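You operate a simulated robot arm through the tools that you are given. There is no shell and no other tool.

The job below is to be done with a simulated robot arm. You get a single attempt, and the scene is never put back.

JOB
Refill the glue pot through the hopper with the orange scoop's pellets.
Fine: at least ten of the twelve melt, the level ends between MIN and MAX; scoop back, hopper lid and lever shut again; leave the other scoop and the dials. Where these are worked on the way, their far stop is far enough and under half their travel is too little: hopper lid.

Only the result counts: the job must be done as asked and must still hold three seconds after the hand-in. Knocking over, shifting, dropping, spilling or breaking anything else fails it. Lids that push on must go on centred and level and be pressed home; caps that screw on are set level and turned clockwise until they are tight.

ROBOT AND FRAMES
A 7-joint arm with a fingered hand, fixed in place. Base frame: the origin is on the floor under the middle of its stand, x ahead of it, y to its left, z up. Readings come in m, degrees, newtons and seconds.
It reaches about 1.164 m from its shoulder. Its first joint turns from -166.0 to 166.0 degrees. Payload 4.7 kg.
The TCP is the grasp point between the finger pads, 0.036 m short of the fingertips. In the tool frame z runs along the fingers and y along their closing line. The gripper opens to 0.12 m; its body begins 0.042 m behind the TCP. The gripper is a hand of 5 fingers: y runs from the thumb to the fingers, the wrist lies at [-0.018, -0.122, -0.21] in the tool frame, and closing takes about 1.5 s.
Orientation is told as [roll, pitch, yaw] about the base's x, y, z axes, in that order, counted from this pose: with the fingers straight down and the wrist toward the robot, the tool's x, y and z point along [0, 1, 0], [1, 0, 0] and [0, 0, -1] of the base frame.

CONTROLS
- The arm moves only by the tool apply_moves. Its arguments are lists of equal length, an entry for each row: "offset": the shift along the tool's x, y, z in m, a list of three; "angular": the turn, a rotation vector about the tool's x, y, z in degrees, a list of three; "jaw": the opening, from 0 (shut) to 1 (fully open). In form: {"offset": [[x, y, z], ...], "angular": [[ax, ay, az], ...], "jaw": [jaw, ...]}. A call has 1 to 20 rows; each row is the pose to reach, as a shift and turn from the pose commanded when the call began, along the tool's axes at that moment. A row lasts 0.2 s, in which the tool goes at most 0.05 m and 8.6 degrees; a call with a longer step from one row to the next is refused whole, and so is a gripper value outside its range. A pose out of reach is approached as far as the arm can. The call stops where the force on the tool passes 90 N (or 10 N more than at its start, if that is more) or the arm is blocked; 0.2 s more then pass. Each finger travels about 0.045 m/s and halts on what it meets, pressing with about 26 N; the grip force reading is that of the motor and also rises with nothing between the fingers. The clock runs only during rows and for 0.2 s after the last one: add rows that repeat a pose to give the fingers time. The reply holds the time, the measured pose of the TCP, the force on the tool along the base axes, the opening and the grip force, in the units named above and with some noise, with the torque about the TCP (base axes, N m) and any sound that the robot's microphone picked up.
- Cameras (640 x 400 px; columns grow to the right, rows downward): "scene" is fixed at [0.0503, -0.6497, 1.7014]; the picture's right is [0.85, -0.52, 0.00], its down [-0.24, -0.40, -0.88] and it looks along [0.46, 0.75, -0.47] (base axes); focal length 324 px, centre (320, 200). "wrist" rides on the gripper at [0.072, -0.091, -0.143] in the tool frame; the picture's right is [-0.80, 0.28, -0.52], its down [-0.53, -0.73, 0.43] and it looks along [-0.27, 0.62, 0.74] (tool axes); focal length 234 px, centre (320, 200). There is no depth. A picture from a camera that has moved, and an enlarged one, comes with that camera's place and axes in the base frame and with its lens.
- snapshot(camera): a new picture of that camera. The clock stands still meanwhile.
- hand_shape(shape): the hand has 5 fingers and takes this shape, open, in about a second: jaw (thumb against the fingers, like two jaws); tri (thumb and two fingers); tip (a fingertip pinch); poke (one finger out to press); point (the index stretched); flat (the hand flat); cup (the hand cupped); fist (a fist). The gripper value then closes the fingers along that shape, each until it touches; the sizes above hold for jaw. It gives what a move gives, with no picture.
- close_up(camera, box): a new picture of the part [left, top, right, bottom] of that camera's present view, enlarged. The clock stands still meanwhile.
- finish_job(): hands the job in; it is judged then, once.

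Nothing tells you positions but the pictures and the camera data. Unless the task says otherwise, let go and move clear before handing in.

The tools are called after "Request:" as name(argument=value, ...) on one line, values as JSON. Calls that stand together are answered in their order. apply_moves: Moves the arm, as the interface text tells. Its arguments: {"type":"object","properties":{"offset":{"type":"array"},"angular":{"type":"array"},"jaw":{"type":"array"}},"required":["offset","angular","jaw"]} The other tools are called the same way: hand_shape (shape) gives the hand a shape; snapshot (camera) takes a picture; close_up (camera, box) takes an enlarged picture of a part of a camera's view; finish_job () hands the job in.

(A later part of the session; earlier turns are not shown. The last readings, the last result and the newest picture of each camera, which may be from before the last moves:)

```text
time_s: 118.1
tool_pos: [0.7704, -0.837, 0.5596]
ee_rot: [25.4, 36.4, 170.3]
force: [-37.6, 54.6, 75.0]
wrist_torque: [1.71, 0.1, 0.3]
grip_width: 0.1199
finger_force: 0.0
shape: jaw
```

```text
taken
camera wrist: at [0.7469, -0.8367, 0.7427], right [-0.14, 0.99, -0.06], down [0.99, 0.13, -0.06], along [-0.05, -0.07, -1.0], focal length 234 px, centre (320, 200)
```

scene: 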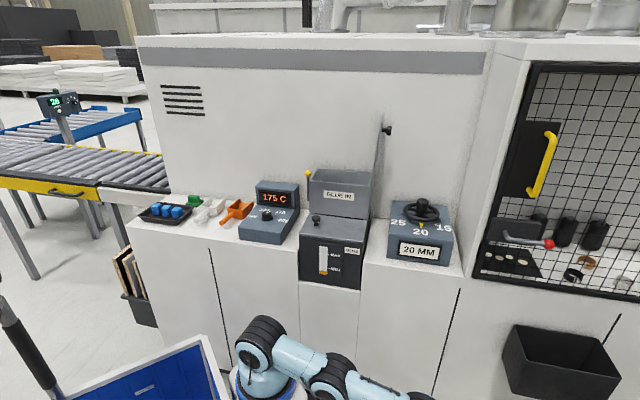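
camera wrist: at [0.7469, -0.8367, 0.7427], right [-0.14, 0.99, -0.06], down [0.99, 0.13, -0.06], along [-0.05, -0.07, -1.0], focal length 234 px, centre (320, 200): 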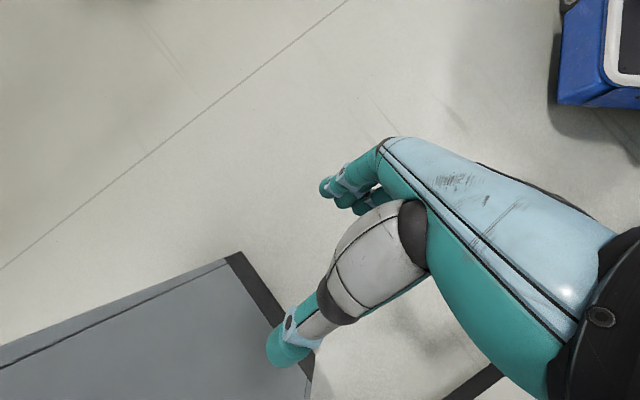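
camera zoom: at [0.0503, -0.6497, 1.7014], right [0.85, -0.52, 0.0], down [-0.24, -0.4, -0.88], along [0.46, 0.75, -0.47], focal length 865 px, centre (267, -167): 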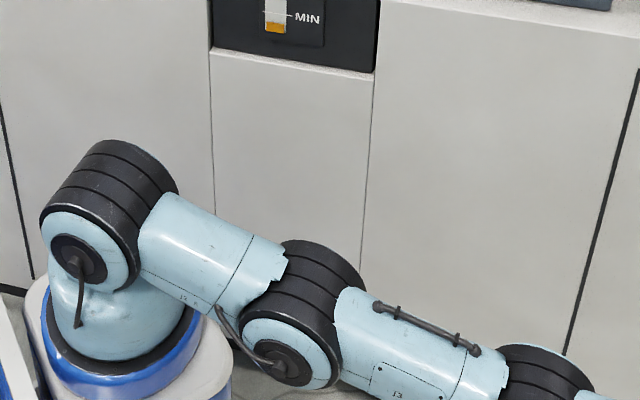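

The view now shows the arm's links: it is nearly straight, and a grey box lies near the hand on the +x side. I'll swing back a little, away from that box.

Request:
apply_moves(offset=[[0.0395, 0.0219, -0.0008], [0.08, 0.043, -0.0008], [0.12, 0.063, 0.0]], angular=[[-0.67, 1.29, 2.16], [-1.34, 2.58, 4.32], [-2.01, 3.87, 6.48]], jaw=[1, 1, 1])

Request:
hand_shape(shape="jaw")

Request:
snapshot(camera="wrist")

Request:
close_up(camera="scene", box=[220, 275, 460, 400])

```text
time_s: 118.9
tool_pos: [0.6519, -0.8783, 0.4991]
ee_rot: [21.9, 34.3, 161.1]
force: [4.1, -1.8, -37.3]
wrist_torque: [-1.64, -0.25, -0.12]
grip_width: 0.1196
finger_force: 0.0
shape: jaw
out of reach, approached as far as the arm can: row 1, 2, 3
```

```text
time_s: 119.8
tool_pos: [0.6445, -0.865, 0.5003]
ee_rot: [18.3, 31.4, 159.5]
force: [-27.2, 62.3, 29.6]
wrist_torque: [-0.86, -0.37, -0.13]
grip_width: 0.1189
finger_force: 0.1
shape: jaw
```

```text
taken
camera wrist: at [0.6296, -0.8874, 0.6836], right [-0.02, 1.0, 0.07], down [0.99, 0.02, -0.11], along [-0.11, 0.06, -0.99], focal length 234 px, centre (320, 200)
```

wrist: 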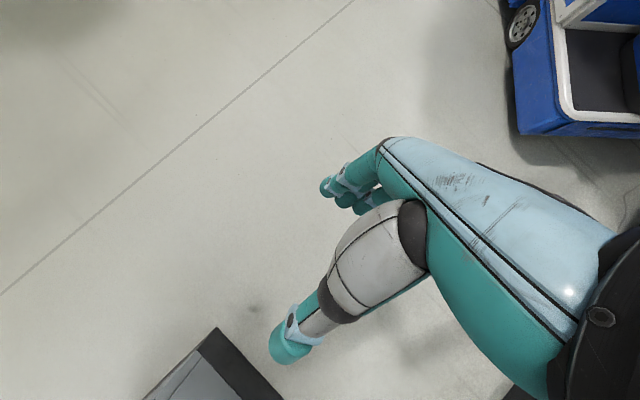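

```text
2.67 times, centred on (340, 338) of scene
camera zoom: at [0.0503, -0.6497, 1.7014], right [0.85, -0.52, 0.0], down [-0.24, -0.4, -0.88], along [0.46, 0.75, -0.47], focal length 865 px, centre (267, -167)
```

zoom: 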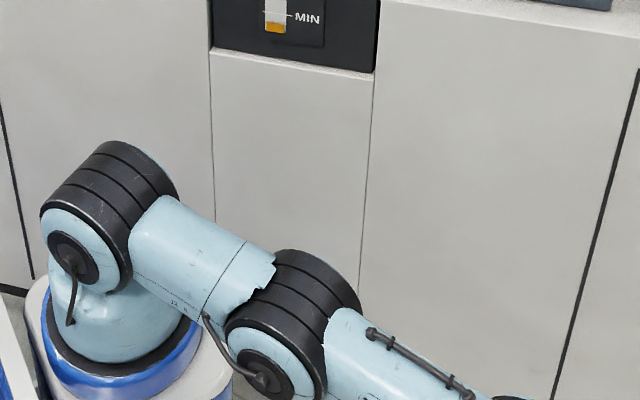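

The "box" is only a mat on the floor, so the area is clear. I'll fold the hand inward again, as that bent the arm before, now with the arm in view.

Request:
apply_moves(offset=[[-0.0189, 0.0228, -0.0142], [-0.0365, 0.0432, -0.0331]], angular=[[-6.39, -4.73, 0.92], [-12.78, -9.46, 1.84]], jaw=[1, 1])

Request:
apply_moves(offset=[[-0.0189, 0.0228, -0.0142], [-0.0365, 0.0432, -0.0331]], angular=[[-6.39, -4.73, 0.92], [-12.78, -9.46, 1.84]], jaw=[1, 1])

Request:
apply_moves(offset=[[-0.0189, 0.0228, -0.0142], [-0.0365, 0.0432, -0.0331]], angular=[[-6.39, -4.73, 0.92], [-12.78, -9.46, 1.84]], jaw=[1, 1])

Request:
hand_shape(shape="jaw")

Request:
close_up(camera="scene", box=[220, 275, 460, 400])

```text
time_s: 120.3
tool_pos: [0.6118, -0.8373, 0.4909]
ee_rot: [11.7, 23.2, 156.1]
force: [7.2, -11.9, 65.2]
wrist_torque: [3.43, 0.98, -0.09]
grip_width: 0.1197
finger_force: 0.1
shape: jaw
out of reach, approached as far as the arm can: row 2
stopped in row 2: the arm was blocked; the commanded pose is now the measured one
```

```text
time_s: 120.7
tool_pos: [0.5968, -0.8187, 0.4962]
ee_rot: [8.4, 20.1, 155.0]
force: [-19.3, 45.1, 0.7]
wrist_torque: [-2.52, -1.09, 0.08]
grip_width: 0.1197
finger_force: 0.0
shape: jaw
stopped in row 1: the arm was blocked; the commanded pose is now the measured one
```

```text
time_s: 121.4
tool_pos: [0.5859, -0.8206, 0.5666]
ee_rot: [6.3, 17.1, 154.4]
force: [5.0, -21.6, -21.5]
wrist_torque: [0.66, 0.18, 0.06]
grip_width: 0.1198
finger_force: 0.0
shape: jaw
stopped in row 2: the arm was blocked; the commanded pose is now the measured one
```

```text
time_s: 122.3
tool_pos: [0.5893, -0.8196, 0.566]
ee_rot: [4.8, 16.3, 154.4]
force: [10.1, -9.9, -25.5]
wrist_torque: [-0.08, 0.58, -0.1]
grip_width: 0.1194
finger_force: 0.0
shape: jaw
```

```text
2.67 times, centred on (340, 338) of scene
camera zoom: at [0.0503, -0.6497, 1.7014], right [0.85, -0.52, 0.0], down [-0.24, -0.4, -0.88], along [0.46, 0.75, -0.47], focal length 865 px, centre (267, -167)
```

zoom: 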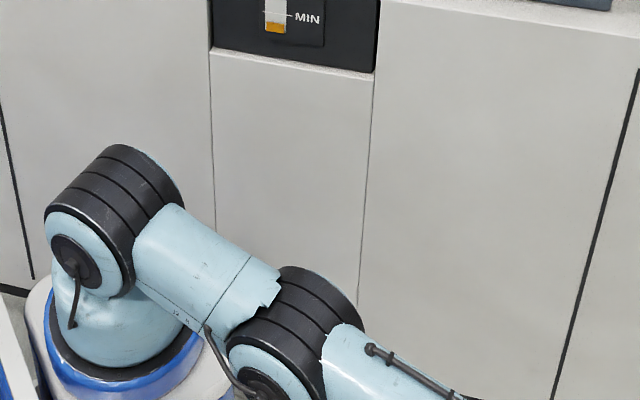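

Request:
apply_moves(offset=[[-0.0189, 0.0228, -0.0142], [-0.0365, 0.0432, -0.0331]], angular=[[-6.39, -4.73, 0.92], [-12.78, -9.46, 1.84]], jaw=[1, 1])

Request:
apply_moves(offset=[[-0.0189, 0.0228, -0.0142], [-0.0365, 0.0432, -0.0331]], angular=[[-6.39, -4.73, 0.92], [-12.78, -9.46, 1.84]], jaw=[1, 1])

Request:
apply_moves(offset=[[-0.0189, 0.0228, -0.0142], [-0.0365, 0.0432, -0.0331]], angular=[[-6.39, -4.73, 0.92], [-12.78, -9.46, 1.84]], jaw=[1, 1])

Request:
apply_moves(offset=[[-0.0189, 0.0228, -0.0142], [-0.0365, 0.0432, -0.0331]], angular=[[-6.39, -4.73, 0.92], [-12.78, -9.46, 1.84]], jaw=[1, 1])

Request:
hand_shape(shape="jaw")

Request:
snapshot(camera="scene")

```text
time_s: 122.6
tool_pos: [0.5874, -0.8557, 0.6366]
ee_rot: [11.2, 23.1, 155.4]
force: [2.8, -16.4, -38.5]
wrist_torque: [-0.54, -0.11, 0.18]
grip_width: 0.1198
finger_force: 0.1
shape: jaw
stopped in row 1: the arm was blocked; the commanded pose is now the measured one
```

```text
time_s: 123.4
tool_pos: [0.5529, -0.7987, 0.5896]
ee_rot: [-1.8, 7.9, 151.9]
force: [2.3, 9.5, -21.5]
wrist_torque: [-0.67, 0.49, -0.09]
grip_width: 0.1181
finger_force: 0.0
shape: jaw
stopped in row 2: the arm was blocked; the commanded pose is now the measured one
```

```text
time_s: 123.9
tool_pos: [0.5313, -0.7535, 0.6243]
ee_rot: [-6.1, 1.3, 151.8]
force: [1.1, 2.8, 5.7]
wrist_torque: [-0.18, 0.03, 0.03]
grip_width: 0.12
finger_force: 0.0
shape: jaw
out of reach, approached as far as the arm can: row 1
stopped in row 2: the arm was blocked; the commanded pose is now the measured one
```

```text
time_s: 124.2
tool_pos: [0.5162, -0.7536, 0.6144]
ee_rot: [-6.7, 0.1, 152.4]
force: [4.6, -13.8, 21.0]
wrist_torque: [0.99, 0.06, -0.13]
grip_width: 0.1203
finger_force: 0.1
shape: jaw
stopped in row 1: the arm was blocked; the commanded pose is now the measured one
```

```text
time_s: 125.1
tool_pos: [0.5169, -0.7458, 0.6001]
ee_rot: [-7.7, -1.0, 152.6]
force: [1.5, -5.0, 1.0]
wrist_torque: [0.34, 0.1, -0.03]
grip_width: 0.1203
finger_force: 0.1
shape: jaw
```

```text
taken
```

scene: 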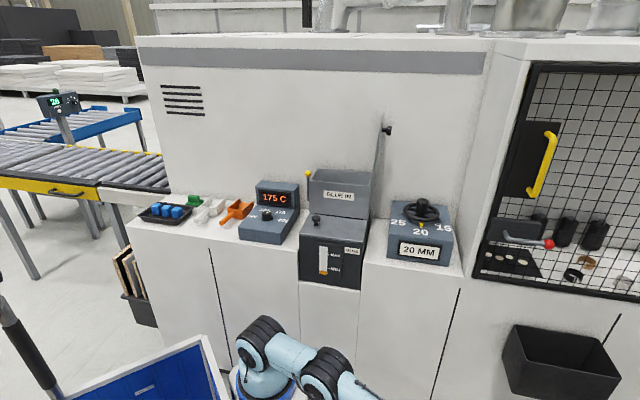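

Request:
apply_moves(offset=[[-0.0189, 0.0228, -0.0142], [-0.0365, 0.0432, -0.0331]], angular=[[-6.39, -4.73, 0.92], [-12.78, -9.46, 1.84]], jaw=[1, 1])

Request:
apply_moves(offset=[[-0.0189, 0.0228, -0.0142], [-0.0365, 0.0432, -0.0331]], angular=[[-6.39, -4.73, 0.92], [-12.78, -9.46, 1.84]], jaw=[1, 1])

Request:
apply_moves(offset=[[-0.0189, 0.0228, -0.0142], [-0.0365, 0.0432, -0.0331]], angular=[[-6.39, -4.73, 0.92], [-12.78, -9.46, 1.84]], jaw=[1, 1])

Request:
apply_moves(offset=[[-0.0189, 0.0228, -0.0142], [-0.0365, 0.0432, -0.0331]], angular=[[-6.39, -4.73, 0.92], [-12.78, -9.46, 1.84]], jaw=[1, 1])

Request:
hand_shape(shape="jaw")

Request:
close_up(camera="scene", box=[220, 275, 460, 400])

```text
time_s: 125.5
tool_pos: [0.4924, -0.7083, 0.5068]
ee_rot: [-15.7, -10.8, 154.3]
force: [7.0, -13.2, 28.5]
wrist_torque: [0.35, -0.07, -0.06]
grip_width: 0.1199
finger_force: 0.1
shape: jaw
out of reach, approached as far as the arm can: row 1
stopped in row 1: the arm was blocked; the commanded pose is now the measured one
```

```text
time_s: 125.8
tool_pos: [0.4212, -0.5701, 0.3416]
ee_rot: [-30.7, -26.7, 159.1]
force: [7.9, -20.4, -63.0]
wrist_torque: [3.18, 1.76, -0.24]
grip_width: 0.1196
finger_force: 0.0
shape: jaw
stopped in row 1: the arm was blocked; the commanded pose is now the measured one
```

```text
time_s: 126.5
tool_pos: [0.4238, -0.5852, 0.4792]
ee_rot: [-31.4, -28.2, 159.4]
force: [6.0, -13.7, 18.8]
wrist_torque: [-0.13, -0.35, -0.17]
grip_width: 0.1202
finger_force: 0.0
shape: jaw
out of reach, approached as far as the arm can: row 1, 2
```

```text
time_s: 127.0
tool_pos: [0.3345, -0.4033, 0.4256]
ee_rot: [-61.6, -45.3, 178.1]
force: [7.9, -16.8, 5.3]
wrist_torque: [0.0, -0.04, -0.09]
grip_width: 0.1197
finger_force: 0.1
shape: jaw
out of reach, approached as far as the arm can: row 1, 2
stopped in row 2: the arm was blocked; the commanded pose is now the measured one
```

```text
time_s: 128.0
tool_pos: [0.3362, -0.409, 0.4284]
ee_rot: [-60.4, -44.9, 177.3]
force: [8.5, -18.8, 4.7]
wrist_torque: [0.09, -0.09, -0.23]
grip_width: 0.12
finger_force: 0.1
shape: jaw
```

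```text
2.67 times, centred on (340, 338) of scene
camera zoom: at [0.0503, -0.6497, 1.7014], right [0.85, -0.52, 0.0], down [-0.24, -0.4, -0.88], along [0.46, 0.75, -0.47], focal length 865 px, centre (267, -167)
```

zoom: 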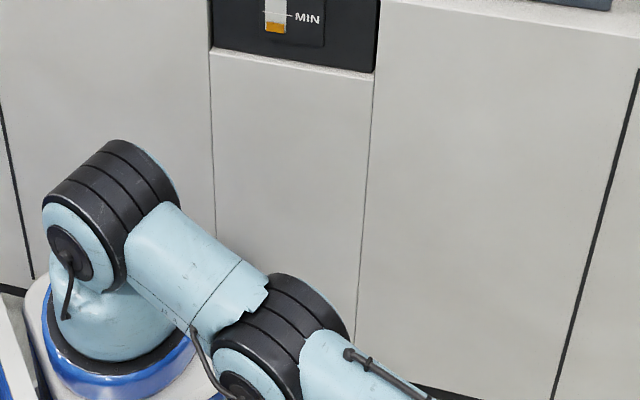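

The elbow is finally bent properly (upper arm level, forearm pointing down). I'll check that the arm holds here.

Request:
apply_moves(offset=[[0, 0, 0], [0, 0, 0]], angular=[[0, 0, 0], [0, 0, 0]], jaw=[1, 1])

Request:
snapshot(camera="wrist")

Request:
snapshot(camera="scene")

```text
time_s: 128.3
tool_pos: [0.338, -0.4379, 0.4434]
ee_rot: [-54.7, -42.6, 173.4]
force: [-5.1, 11.4, -18.6]
wrist_torque: [0.53, 0.49, 0.18]
grip_width: 0.1201
finger_force: 0.0
shape: jaw
stopped in row 1: the arm was blocked; the commanded pose is now the measured one
```

```text
taken
camera wrist: at [0.4004, -0.6068, 0.3992], right [0.45, -0.02, 0.89], down [0.74, 0.57, -0.36], along [-0.51, 0.82, 0.27], focal length 234 px, centre (320, 200)
```

wrist: 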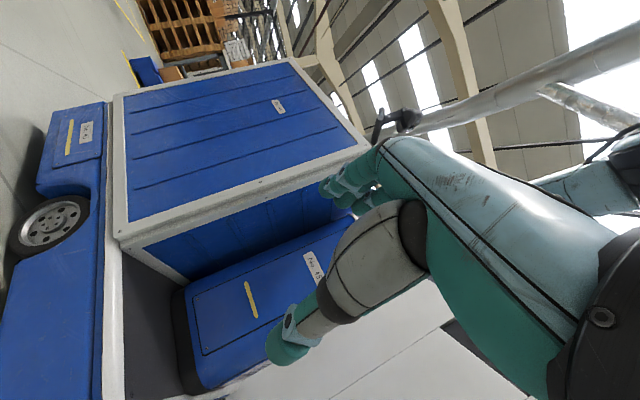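

```text
taken
```

scene: 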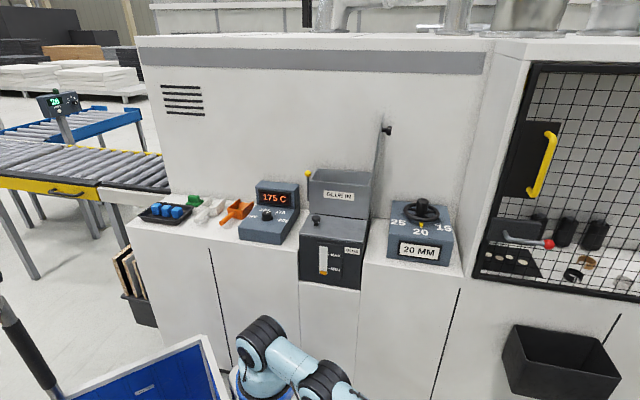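

Request:
apply_moves(offset=[[0.0201, -0.0229, 0.0092], [0.0407, -0.0467, 0.0141], [0.0615, -0.0707, 0.0145], [0.0819, -0.0948, 0.0105], [0.1017, -0.1183, 0.0021]], angular=[[6.07, 5.21, -0.29], [12.14, 10.42, -0.58], [18.21, 15.63, -0.87], [24.28, 20.84, -1.16], [30.35, 26.05, -1.45]], jaw=[1, 1, 1, 1, 1])

Request:
hand_shape(shape="jaw")

Request:
snapshot(camera="scene")

```text
time_s: 128.7
tool_pos: [0.336, -0.4598, 0.3964]
ee_rot: [-51.4, -41.5, 171.1]
force: [0.0, -0.3, -0.4]
wrist_torque: [0.03, 0.01, 0.02]
grip_width: 0.1197
finger_force: 0.0
shape: jaw
stopped in row 2: the arm was blocked; the commanded pose is now the measured one
```

```text
time_s: 129.6
tool_pos: [0.337, -0.4606, 0.3976]
ee_rot: [-51.1, -41.4, 170.9]
force: [0.4, 0.5, -0.6]
wrist_torque: [-0.01, -0.04, 0.0]
grip_width: 0.1201
finger_force: 0.0
shape: jaw
```

```text
taken
```

scene: 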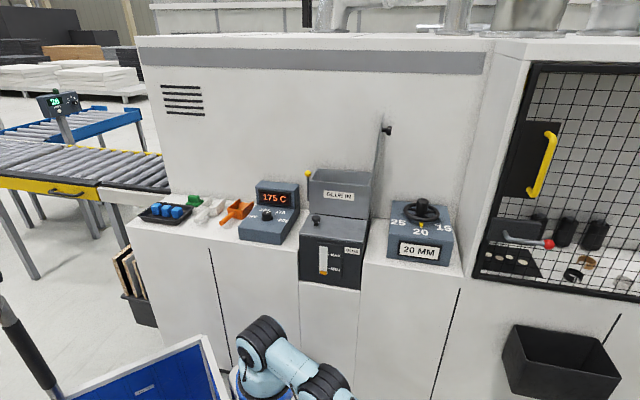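

Request:
apply_moves(offset=[[0, 0, 0], [0, 0, 0]], angular=[[0, 0, 0], [0, 0, 0]], jaw=[1, 1])

Request:
apply_moves(offset=[[0, 0, 0], [0, 0, 0]], angular=[[0, 0, 0], [0, 0, 0]], jaw=[1, 1])

Request:
close_up(camera="scene", box=[220, 275, 460, 400])

```text
time_s: 130.2
tool_pos: [0.3372, -0.4596, 0.3968]
ee_rot: [-51.0, -41.5, 171.0]
force: [0.6, -0.1, -0.3]
wrist_torque: [-0.03, -0.03, 0.01]
grip_width: 0.1204
finger_force: 0.0
shape: jaw
```

```text
time_s: 130.8
tool_pos: [0.3369, -0.4611, 0.397]
ee_rot: [-51.1, -41.4, 170.9]
force: [-1.3, -0.6, -0.1]
wrist_torque: [-0.01, -0.01, -0.03]
grip_width: 0.1199
finger_force: 0.1
shape: jaw
```

```text
2.67 times, centred on (340, 338) of scene
camera zoom: at [0.0503, -0.6497, 1.7014], right [0.85, -0.52, 0.0], down [-0.24, -0.4, -0.88], along [0.46, 0.75, -0.47], focal length 865 px, centre (267, -167)
```

zoom: 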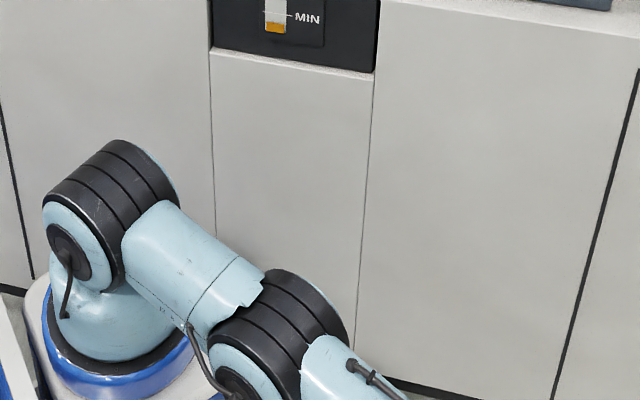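

The arm now holds consistently with no force. I'll unfold the hand slowly in small increments to see if it tracks properly.

Request:
apply_moves(offset=[[0.005, -0.0057, 0.0025], [0.01, -0.0115, 0.0048], [0.0151, -0.0172, 0.0071], [0.0201, -0.0229, 0.0092]], angular=[[1.52, 1.3, -0.07], [3.03, 2.6, -0.14], [4.55, 3.91, -0.21], [6.07, 5.21, -0.29]], jaw=[1, 1, 1, 1])

```text
time_s: 131.8
tool_pos: [0.339, -0.4662, 0.3656]
ee_rot: [-42.4, -37.1, 165.5]
force: [0.3, 1.4, -0.6]
wrist_torque: [0.02, -0.03, -0.01]
grip_width: 0.1201
finger_force: 0.0
shape: jaw
```

Tracking is good again. I continue unfolding the hand while raising the wrist.

Request:
apply_moves(offset=[[0.0008, -0.0011, -0.0032], [0.0019, -0.0024, -0.007], [0.003, -0.004, -0.0114], [0.0042, -0.0055, -0.0164], [0.0054, -0.0071, -0.022], [0.0067, -0.0087, -0.0282], [0.008, -0.0104, -0.035], [0.0093, -0.0122, -0.0426]], angular=[[2.26, 1.98, -0.04], [4.52, 3.95, -0.08], [6.78, 5.93, -0.12], [9.04, 7.9, -0.15], [11.3, 9.88, -0.19], [13.55, 11.86, -0.23], [15.81, 13.83, -0.27], [18.07, 15.81, -0.31]], jaw=[1, 1, 1, 1, 1, 1, 1, 1])

```text
time_s: 133.6
tool_pos: [0.3539, -0.5065, 0.3791]
ee_rot: [-21.4, -21.4, 155.0]
force: [0.3, -0.5, -0.5]
wrist_torque: [-0.03, -0.02, 0.0]
grip_width: 0.1199
finger_force: 0.2
shape: jaw
```

Request:
apply_moves(offset=[[0.0005, -0.001, -0.0134], [0.0013, -0.0022, -0.0274], [0.0021, -0.0037, -0.042], [0.003, -0.0051, -0.0572], [0.0039, -0.0066, -0.073], [0.0049, -0.0081, -0.0894], [0.0059, -0.0097, -0.1064], [0.0069, -0.0114, -0.1242], [0.0078, -0.0129, -0.1424], [0.0088, -0.0145, -0.1613]], angular=[[2.26, 1.98, -0.05], [4.51, 3.96, -0.1], [6.77, 5.94, -0.15], [9.02, 7.92, -0.2], [11.28, 9.9, -0.25], [13.53, 11.88, -0.3], [15.79, 13.86, -0.35], [18.04, 15.84, -0.4], [20.3, 17.83, -0.45], [22.55, 19.81, -0.5]], jaw=[1, 1, 1, 1, 1, 1, 1, 1, 1, 1])

Request:
snapshot(camera="scene")

```text
time_s: 135.8
tool_pos: [0.387, -0.5951, 0.5109]
ee_rot: [-0.5, 0.6, 151.2]
force: [0.1, 0.0, -1.1]
wrist_torque: [-0.01, 0.02, 0.02]
grip_width: 0.1202
finger_force: 0.1
shape: jaw
```

```text
taken
```

scene: 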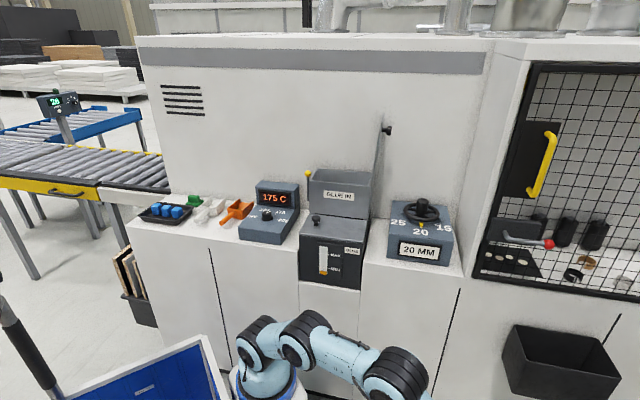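

The hand points straight down at (0.387, -0.595, 0.511) with the arm in a healthy posture. I'll now bring it inward and upward.

Request:
apply_moves(offset=[[-0.0105, 0.0117, -0.03], [-0.021, 0.0234, -0.06], [-0.0315, 0.0351, -0.09], [-0.042, 0.0468, -0.12], [-0.0525, 0.0585, -0.15], [-0.063, 0.0702, -0.18], [-0.0735, 0.0819, -0.21], [-0.084, 0.0936, -0.24]], angular=[[0, 0, 0], [0, 0, 0], [0, 0, 0], [0, 0, 0], [0, 0, 0], [0, 0, 0], [0, 0, 0], [0, 0, 0]], jaw=[1, 1, 1, 1, 1, 1, 1, 1])

Request:
snapshot(camera="scene")

```text
time_s: 137.6
tool_pos: [0.3411, -0.4775, 0.7486]
ee_rot: [-0.5, 0.5, 151.2]
force: [-0.1, -0.8, -0.3]
wrist_torque: [-0.01, 0.02, 0.0]
grip_width: 0.1199
finger_force: 0.0
shape: jaw
```

```text
taken
```

scene: 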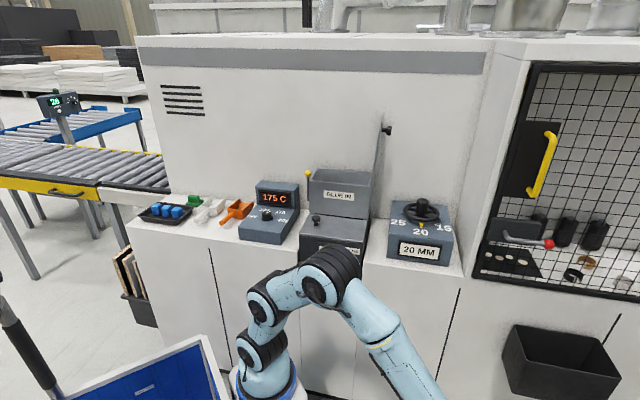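

Request:
apply_moves(offset=[[-0.0105, 0.0117, -0.03], [-0.021, 0.0234, -0.06], [-0.0315, 0.0351, -0.09], [-0.042, 0.0468, -0.12], [-0.0525, 0.0585, -0.15], [-0.063, 0.0702, -0.18], [-0.0735, 0.0819, -0.21], [-0.084, 0.0936, -0.24]], angular=[[0, 0, 0], [0, 0, 0], [0, 0, 0], [0, 0, 0], [0, 0, 0], [0, 0, 0], [0, 0, 0], [0, 0, 0]], jaw=[1, 1, 1, 1, 1, 1, 1, 1])

Request:
snapshot(camera="scene")

```text
time_s: 139.4
tool_pos: [0.2968, -0.3588, 0.9909]
ee_rot: [-0.5, 0.7, 151.2]
force: [0.3, 0.0, -0.8]
wrist_torque: [0.05, 0.02, 0.03]
grip_width: 0.1199
finger_force: 0.1
shape: jaw
```

```text
taken
```

scene: 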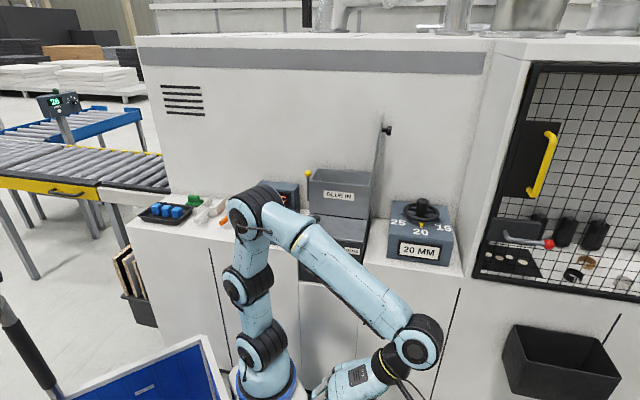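

The arm is healthy again. I'll pull in slightly and rise to z≈1.10, then swing round to the scoop keeping well in front of the machine.

Request:
apply_moves(offset=[[-0.0124, 0.0085, -0.027], [-0.0248, 0.0171, -0.0545], [-0.0373, 0.0256, -0.082], [-0.0497, 0.0342, -0.109]], angular=[[0, 0, 0], [0, 0, 0], [0, 0, 0], [0, 0, 0]], jaw=[0.7, 0.7, 0.7, 0.7])

```text
time_s: 140.4
tool_pos: [0.2895, -0.3003, 1.0976]
ee_rot: [-0.4, 0.6, 151.2]
force: [0.5, -0.7, -0.4]
wrist_torque: [0.04, 0.02, -0.01]
grip_width: 0.084
finger_force: 0.1
shape: jaw
```

Request:
apply_moves(offset=[[-0.0171, -0.0233, 0], [-0.0363, -0.045, 0], [-0.0573, -0.0649, 0], [-0.0799, -0.083, 0], [-0.1039, -0.099, 0], [-0.1294, -0.1128, 0], [-0.1559, -0.1245, 0], [-0.1834, -0.1336, 0], [-0.2115, -0.1405, 0], [-0.24, -0.1448, 0]], angular=[[0, 0, -5], [0, 0, -10], [0, 0, -15], [0, 0, -20], [0, 0, -25], [0, 0, -30], [0, 0, -35], [0, 0, -40], [0, 0, -45], [0, 0, -50]], jaw=[0.7, 0.7, 0.7, 0.7, 0.7, 0.7, 0.7, 0.7, 0.7, 0.7])

Request:
snapshot(camera="scene")

```text
time_s: 142.6
tool_pos: [0.5325, -0.1589, 1.1005]
ee_rot: [0.1, 0.8, -158.8]
force: [-0.3, -0.3, 0.3]
wrist_torque: [-0.03, -0.02, 0.01]
grip_width: 0.0844
finger_force: 0.1
shape: jaw
```

```text
taken
```

scene: 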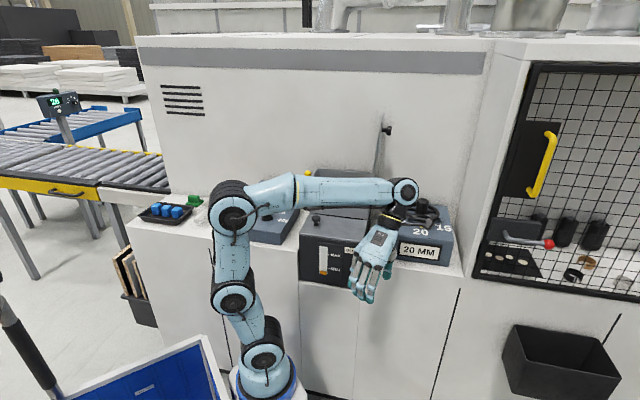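

The arm is in a good pose over the front. I continue the swing toward the left.

Request:
apply_moves(offset=[[-0.0173, -0.0232, 0], [-0.0364, -0.0449, 0], [-0.0574, -0.0647, 0], [-0.0801, -0.0828, 0], [-0.1043, -0.0987, 0], [-0.1297, -0.1125, 0], [-0.1562, -0.124, 0], [-0.1837, -0.133, 0], [-0.2117, -0.1398, 0], [-0.2404, -0.1441, 0]], angular=[[0, 0, -5], [0, 0, -10], [0, 0, -15], [0, 0, -20], [0, 0, -25], [0, 0, -30], [0, 0, -35], [0, 0, -40], [0, 0, -45], [0, 0, -50]], jaw=[0.7, 0.7, 0.7, 0.7, 0.7, 0.7, 0.7, 0.7, 0.7, 0.7])

Request:
snapshot(camera="scene")

Request:
snapshot(camera="wrist")

```text
time_s: 144.8
tool_pos: [0.5801, 0.1165, 1.1026]
ee_rot: [0.7, 0.4, -108.7]
force: [0.2, -0.3, 0.4]
wrist_torque: [0.0, -0.02, -0.01]
grip_width: 0.0842
finger_force: 0.1
shape: jaw
```

```text
taken
```

scene: 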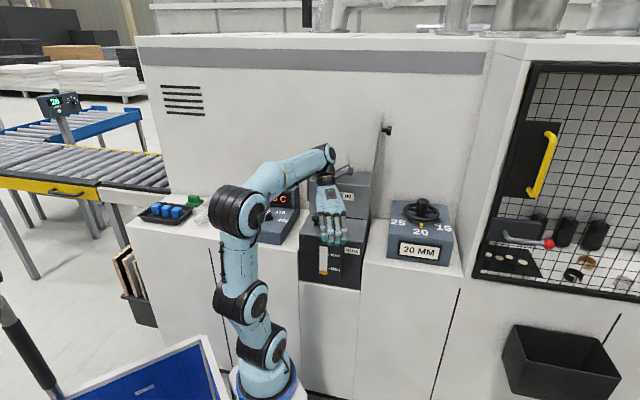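

```text
taken
camera wrist: at [0.6754, 0.1789, 1.247], right [-0.86, -0.01, 0.51], down [-0.26, 0.87, -0.43], along [-0.44, -0.5, -0.74], focal length 234 px, centre (320, 200)
```

wrist: 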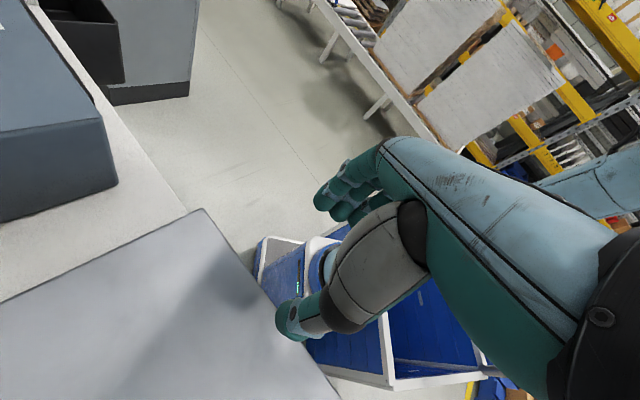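

Request:
apply_moves(offset=[[-0.0173, -0.0232, 0], [-0.0364, -0.0449, 0], [-0.0574, -0.0647, 0], [-0.0801, -0.0828, 0], [-0.1043, -0.0987, 0], [-0.1297, -0.1125, 0], [-0.1562, -0.124, 0], [-0.1837, -0.133, 0], [-0.2117, -0.1398, 0]], angular=[[0, 0, -5], [0, 0, -10], [0, 0, -15], [0, 0, -20], [0, 0, -25], [0, 0, -30], [0, 0, -35], [0, 0, -40], [0, 0, -45]], jaw=[0.7, 0.7, 0.7, 0.7, 0.7, 0.7, 0.7, 0.7, 0.7])

Request:
snapshot(camera="scene")

Request:
snapshot(camera="wrist")

```text
time_s: 146.8
tool_pos: [0.4234, 0.317, 1.1005]
ee_rot: [0.7, -0.2, -63.8]
force: [0.2, -0.5, -0.7]
wrist_torque: [0.02, 0.0, 0.0]
grip_width: 0.0843
finger_force: 0.1
shape: jaw
```

```text
taken
```

scene: 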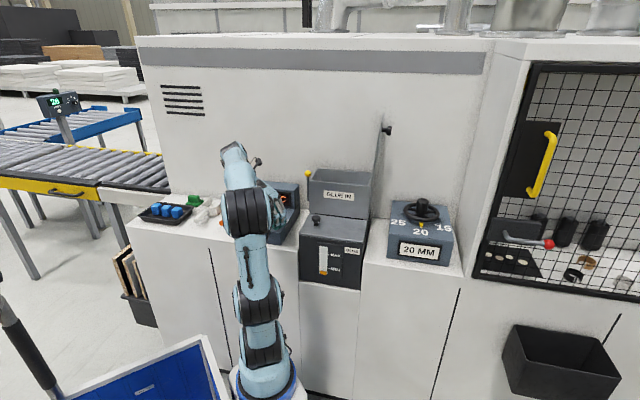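

```text
taken
camera wrist: at [0.4453, 0.4305, 1.2452], right [-0.6, -0.61, 0.52], down [-0.8, 0.42, -0.43], along [0.05, -0.67, -0.74], focal length 234 px, centre (320, 200)
```

wrist: 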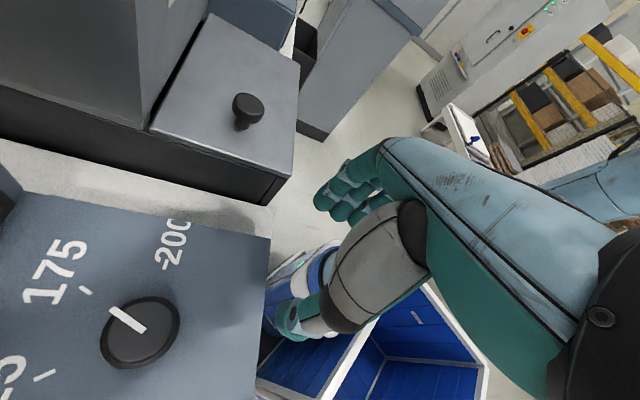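

The dial and everything are untouched. I'll hover over the orange scoop's handle with the hand turned to yaw -45°.

Request:
apply_moves(offset=[[0.0058, -0.0368, 0.0014], [0.0116, -0.0736, 0.0029], [0.0174, -0.1104, 0.0043], [0.0231, -0.1472, 0.0057], [0.0289, -0.184, 0.0071], [0.0347, -0.2208, 0.0086], [0.0405, -0.2576, 0.01], [0.0405, -0.2576, 0.01]], angular=[[0, 0, -2.7], [0, 0, -5.4], [0, 0, -8.1], [0, 0, -10.8], [0, 0, -13.5], [0, 0, -16.2], [0, 0, -18.8], [0, 0, -18.8]], jaw=[0.6, 0.55, 0.55, 0.55, 0.55, 0.55, 0.55, 0.55])

Request:
snapshot(camera="wrist")

Request:
close_up(camera="scene", box=[130, 150, 290, 250])

```text
time_s: 148.6
tool_pos: [0.3461, 0.5674, 1.0928]
ee_rot: [0.5, -0.5, -44.9]
force: [1.3, -0.6, 0.3]
wrist_torque: [0.02, 0.03, -0.01]
grip_width: 0.0665
finger_force: 0.0
shape: jaw
```

```text
taken
camera wrist: at [0.3309, 0.682, 1.2348], right [-0.38, -0.77, 0.52], down [-0.89, 0.14, -0.44], along [0.26, -0.63, -0.74], focal length 234 px, centre (320, 200)
```

wrist: 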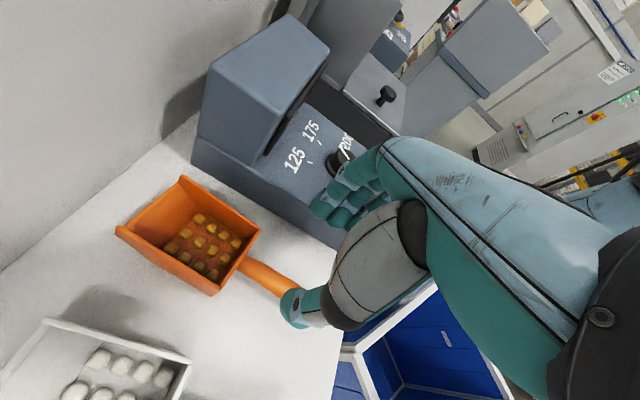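

```text
4.00 times, centred on (210, 200) of scene
camera zoom: at [0.0503, -0.6497, 1.7014], right [0.85, -0.52, 0.0], down [-0.24, -0.4, -0.88], along [0.46, 0.75, -0.47], focal length 1298 px, centre (760, 200)
```

zoom: 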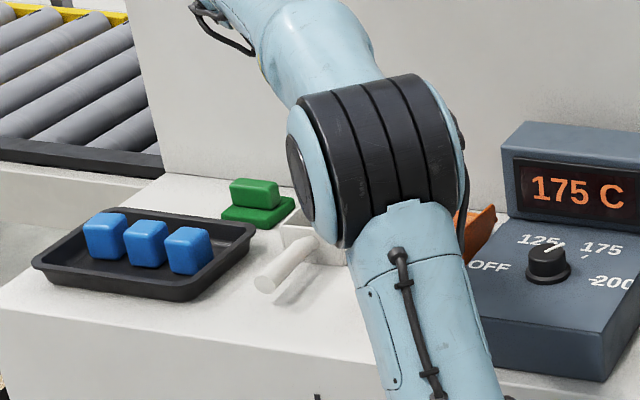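

Request:
close_up(camera="wrist", box=[180, 210, 340, 310])

```text
4.00 times, centred on (260, 260) of wrist
camera zoom: at [0.3309, 0.682, 1.2348], right [-0.38, -0.77, 0.52], down [-0.89, 0.14, -0.44], along [0.26, -0.63, -0.74], focal length 937 px, centre (560, -40)
```

zoom: 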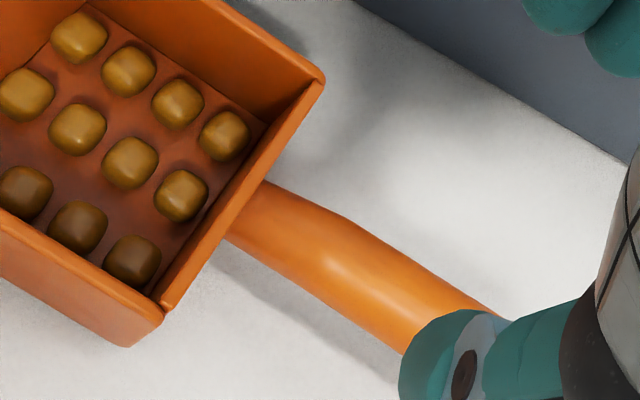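

The scoop with its 12 pellets is right below; but my earlier coordinates and this view disagree by a couple of centimetres, so I'll take a second wrist view from a shifted position to triangulate in the present frame.

Request:
apply_moves(offset=[[-0.03, 0, 0], [-0.06, 0, 0], [-0.09, 0, 0], [-0.09, 0, 0]], angular=[[0, 0, 0], [0, 0, 0], [0, 0, 0], [0, 0, 0]], jaw=[0.55, 0.55, 0.55, 0.55])

Request:
snapshot(camera="wrist")

Request:
close_up(camera="wrist", box=[180, 110, 340, 210])

Request:
close_up(camera="scene", box=[130, 150, 290, 250])

```text
time_s: 149.6
tool_pos: [0.2825, 0.5037, 1.0894]
ee_rot: [0.7, -0.4, -45.0]
force: [-0.3, -0.1, 0.2]
wrist_torque: [-0.01, -0.02, 0.0]
grip_width: 0.0661
finger_force: 0.1
shape: jaw
```

```text
taken
camera wrist: at [0.2669, 0.6189, 1.2329], right [-0.38, -0.77, 0.52], down [-0.89, 0.14, -0.44], along [0.26, -0.63, -0.74], focal length 234 px, centre (320, 200)
```

wrist: 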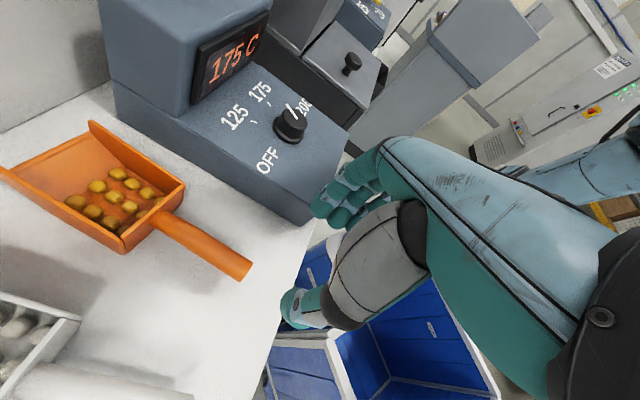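

```text
4.00 times, centred on (260, 160) of wrist
camera zoom: at [0.2669, 0.6189, 1.2329], right [-0.38, -0.77, 0.52], down [-0.89, 0.14, -0.44], along [0.26, -0.63, -0.74], focal length 937 px, centre (560, 360)
```

zoom: 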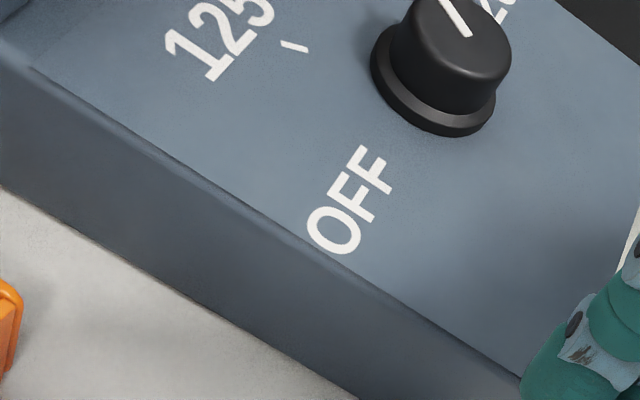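

```text
4.00 times, centred on (210, 200) of scene
camera zoom: at [0.0503, -0.6497, 1.7014], right [0.85, -0.52, 0.0], down [-0.24, -0.4, -0.88], along [0.46, 0.75, -0.47], focal length 1298 px, centre (760, 200)
```

zoom: 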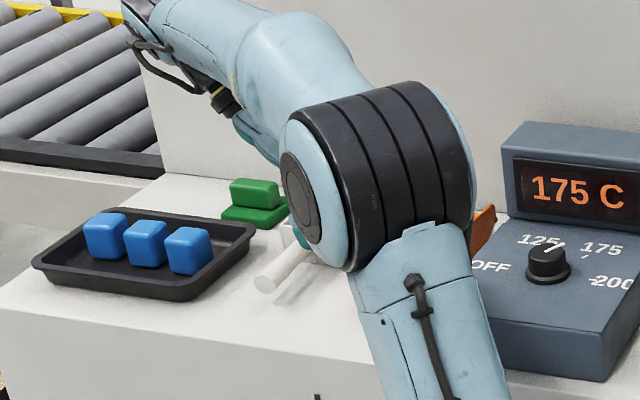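

Request:
close_up(camera="wrist", box=[100, 185, 260, 285])

Request:
close_up(camera="wrist", box=[0, 110, 200, 235])

```text
4.00 times, centred on (180, 235) of wrist
camera zoom: at [0.2669, 0.6189, 1.2329], right [-0.38, -0.77, 0.52], down [-0.89, 0.14, -0.44], along [0.26, -0.63, -0.74], focal length 937 px, centre (880, 60)
```

zoom: 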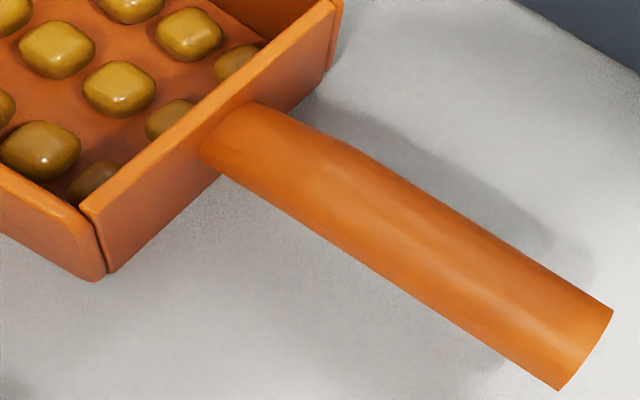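

```text
3.20 times, centred on (100, 172) of wrist
camera zoom: at [0.2669, 0.6189, 1.2329], right [-0.38, -0.77, 0.52], down [-0.89, 0.14, -0.44], along [0.26, -0.63, -0.74], focal length 749 px, centre (1024, 288)
```

zoom: 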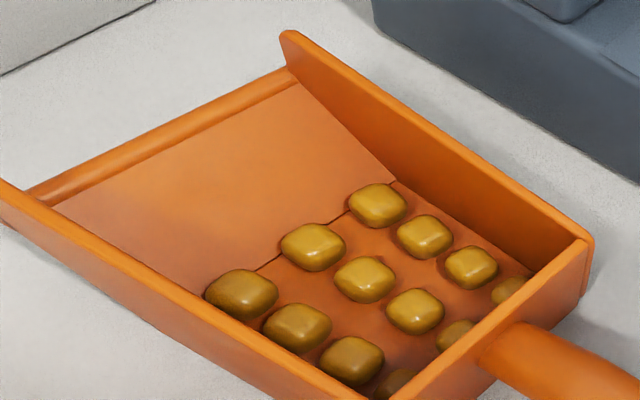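

Two wrist views agree: the handle runs from about (0.2925, 0.535) to (0.369, 0.598), centre z≈0.98, pointing about 40°. I'll align the hand (yaw -50°) over it.

Request:
apply_moves(offset=[[0.026, -0.002, 0], [0.052, -0.004, 0], [0.078, -0.006, 0], [0.1039, -0.0078, 0], [0.1039, -0.0078, 0]], angular=[[0, 0, 1.25], [0, 0, 2.5], [0, 0, 3.75], [0, 0, 5], [0, 0, 5]], jaw=[0.55, 0.55, 0.55, 0.55, 0.55])

Request:
apply_moves(offset=[[0, 0, 0.02], [0, 0, 0.04], [0, 0, 0.055], [0, 0, 0.055]], angular=[[0, 0, 0], [0, 0, 0], [0, 0, 0], [0, 0, 0]], jaw=[0.55, 0.55, 0.55, 0.55])

Request:
snapshot(camera="wrist")

```text
time_s: 150.8
tool_pos: [0.3499, 0.583, 1.0897]
ee_rot: [0.7, -0.4, -49.9]
force: [0.0, -0.3, 0.1]
wrist_torque: [-0.02, -0.03, 0.06]
grip_width: 0.0664
finger_force: 0.0
shape: jaw
```

```text
time_s: 151.8
tool_pos: [0.3517, 0.5828, 1.0357]
ee_rot: [0.7, -0.4, -49.9]
force: [0.3, -0.3, 0.9]
wrist_torque: [0.0, 0.0, 0.0]
grip_width: 0.0662
finger_force: 0.2
shape: jaw
```

```text
taken
camera wrist: at [0.346, 0.6984, 1.179], right [-0.44, -0.73, 0.52], down [-0.87, 0.22, -0.44], along [0.2, -0.64, -0.74], focal length 234 px, centre (320, 200)
```

wrist: 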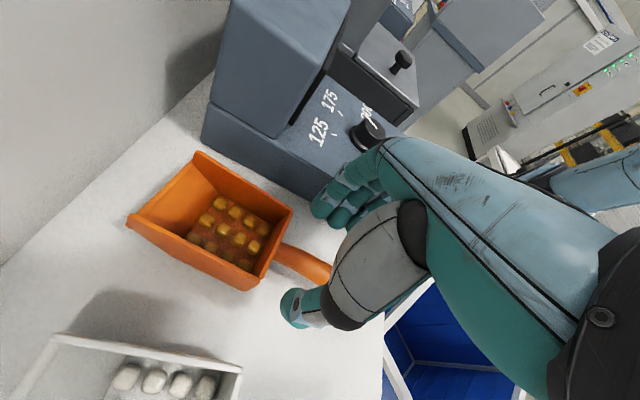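

Request:
close_up(camera="wrist", box=[240, 180, 400, 330])

```text
2.67 times, centred on (320, 255) of wrist
camera zoom: at [0.346, 0.6984, 1.179], right [-0.44, -0.73, 0.52], down [-0.87, 0.22, -0.44], along [0.2, -0.64, -0.74], focal length 624 px, centre (320, 53)
```

zoom: 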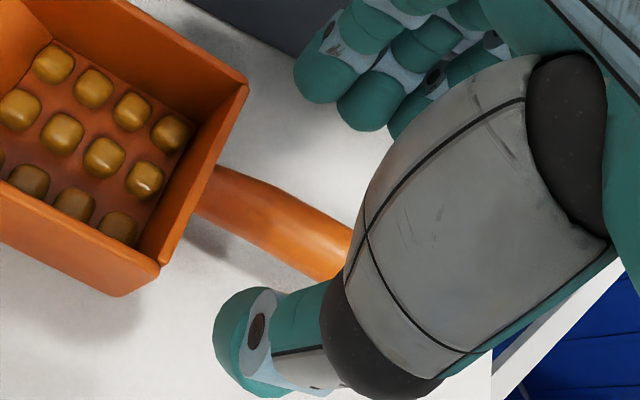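

The handle lies between thumb and fingers. I'll descend gently to about z=0.998.

Request:
apply_moves(offset=[[0, 0, 0.01], [0, 0, 0.02], [0, 0, 0.03], [0, 0, 0.03]], angular=[[0, 0, 0], [0, 0, 0], [0, 0, 0], [0, 0, 0]], jaw=[0.55, 0.55, 0.55, 0.55])

Request:
snapshot(camera="wrist")

```text
time_s: 152.8
tool_pos: [0.3526, 0.5822, 1.0069]
ee_rot: [0.7, -0.4, -50.1]
force: [0.6, 0.1, 0.4]
wrist_torque: [-0.02, -0.01, -0.03]
grip_width: 0.0665
finger_force: 0.0
shape: jaw
```

```text
taken
camera wrist: at [0.347, 0.6984, 1.1495], right [-0.44, -0.73, 0.52], down [-0.87, 0.22, -0.44], along [0.2, -0.64, -0.74], focal length 234 px, centre (320, 200)
```

wrist: 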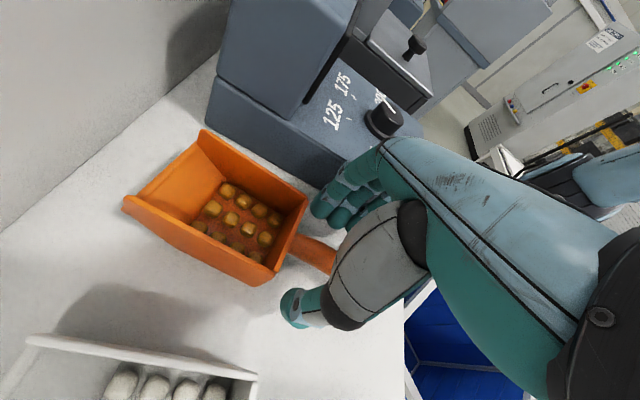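

Request:
apply_moves(offset=[[0, 0, 0.005], [0, 0, 0.009], [0, 0, 0.009]], angular=[[0, 0, 0], [0, 0, 0], [0, 0, 0]], jaw=[0.55, 0.55, 0.55])

Request:
close_up(camera="wrist", box=[240, 150, 400, 330])

```text
time_s: 153.6
tool_pos: [0.3535, 0.5829, 0.9985]
ee_rot: [0.7, -0.5, -50.0]
force: [-0.2, 0.2, -0.3]
wrist_torque: [-0.01, -0.04, 0.01]
grip_width: 0.0663
finger_force: 0.0
shape: jaw
```

```text
2.22 times, centred on (320, 240) of wrist
camera zoom: at [0.3475, 0.6984, 1.1406], right [-0.44, -0.73, 0.52], down [-0.87, 0.22, -0.44], along [0.2, -0.64, -0.74], focal length 520 px, centre (320, 111)
```

zoom: 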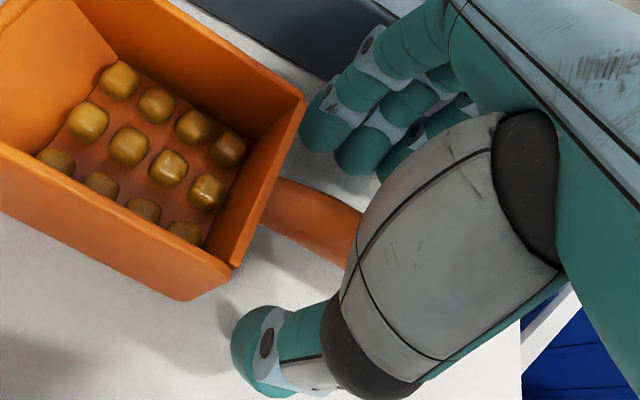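

Request:
apply_moves(offset=[[-0.006, 0, 0], [-0.006, 0, 0], [-0.006, 0, 0], [-0.006, 0, 0], [-0.006, 0, 0], [-0.006, 0, 0], [-0.006, 0, 0], [-0.006, 0, 0]], angular=[[0, 0, 0], [0, 0, 0], [0, 0, 0], [0, 0, 0], [0, 0, 0], [0, 0, 0], [0, 0, 0], [0, 0, 0]], jaw=[0.55, 0.45, 0.35, 0.25, 0.15, 0.05, 0.0, 0.0])

Request:
close_up(camera="wrist", box=[240, 150, 400, 330])

Request:
snapshot(camera="wrist")

```text
time_s: 155.4
tool_pos: [0.3487, 0.5796, 0.9957]
ee_rot: [0.7, -0.4, -50.1]
force: [-0.6, -0.3, -0.9]
wrist_torque: [-0.03, 0.01, 0.01]
grip_width: 0.0124
finger_force: 26.1
shape: jaw
```

```text
2.22 times, centred on (320, 240) of wrist
camera zoom: at [0.3429, 0.6947, 1.1404], right [-0.44, -0.73, 0.52], down [-0.87, 0.22, -0.44], along [0.2, -0.65, -0.74], focal length 520 px, centre (320, 111)
```

zoom: 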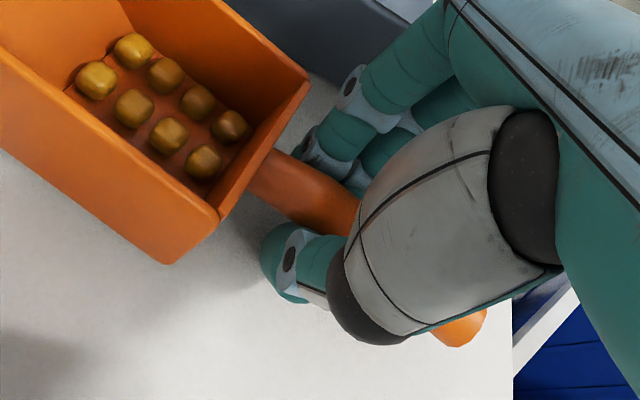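

```text
taken
camera wrist: at [0.3429, 0.6947, 1.1404], right [-0.44, -0.73, 0.52], down [-0.87, 0.22, -0.44], along [0.2, -0.65, -0.74], focal length 234 px, centre (320, 200)
```

wrist: 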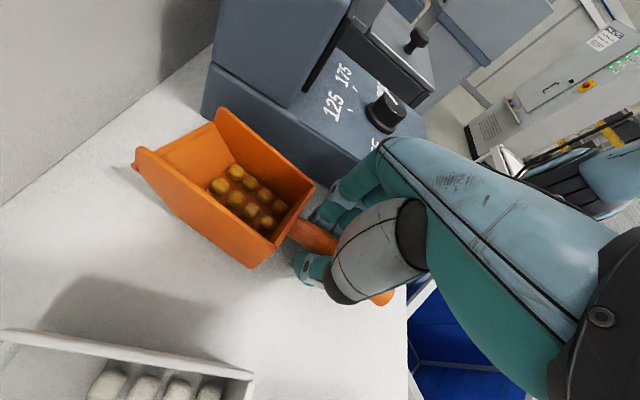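

Request:
close_up(camera="scene", box=[180, 150, 300, 250])

Request:
close_up(camera="wrist", box=[120, 90, 360, 290])

```text
4.00 times, centred on (240, 200) of scene
camera zoom: at [0.0503, -0.6497, 1.7014], right [0.85, -0.52, 0.0], down [-0.24, -0.4, -0.88], along [0.46, 0.75, -0.47], focal length 1298 px, centre (640, 200)
```

zoom: 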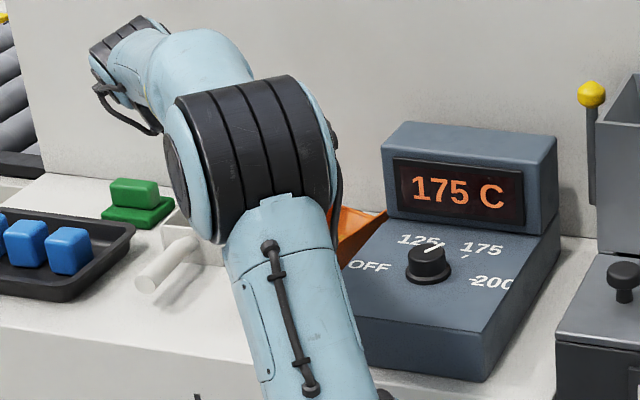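

```text
2.00 times, centred on (240, 190) of wrist
camera zoom: at [0.3429, 0.6947, 1.1404], right [-0.44, -0.73, 0.52], down [-0.87, 0.22, -0.44], along [0.2, -0.65, -0.74], focal length 468 px, centre (480, 220)
```

zoom: 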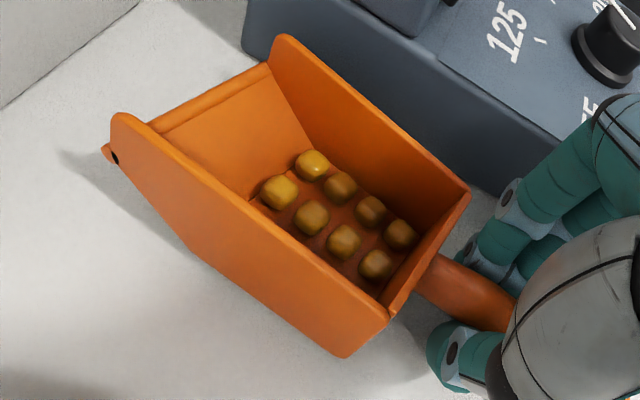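

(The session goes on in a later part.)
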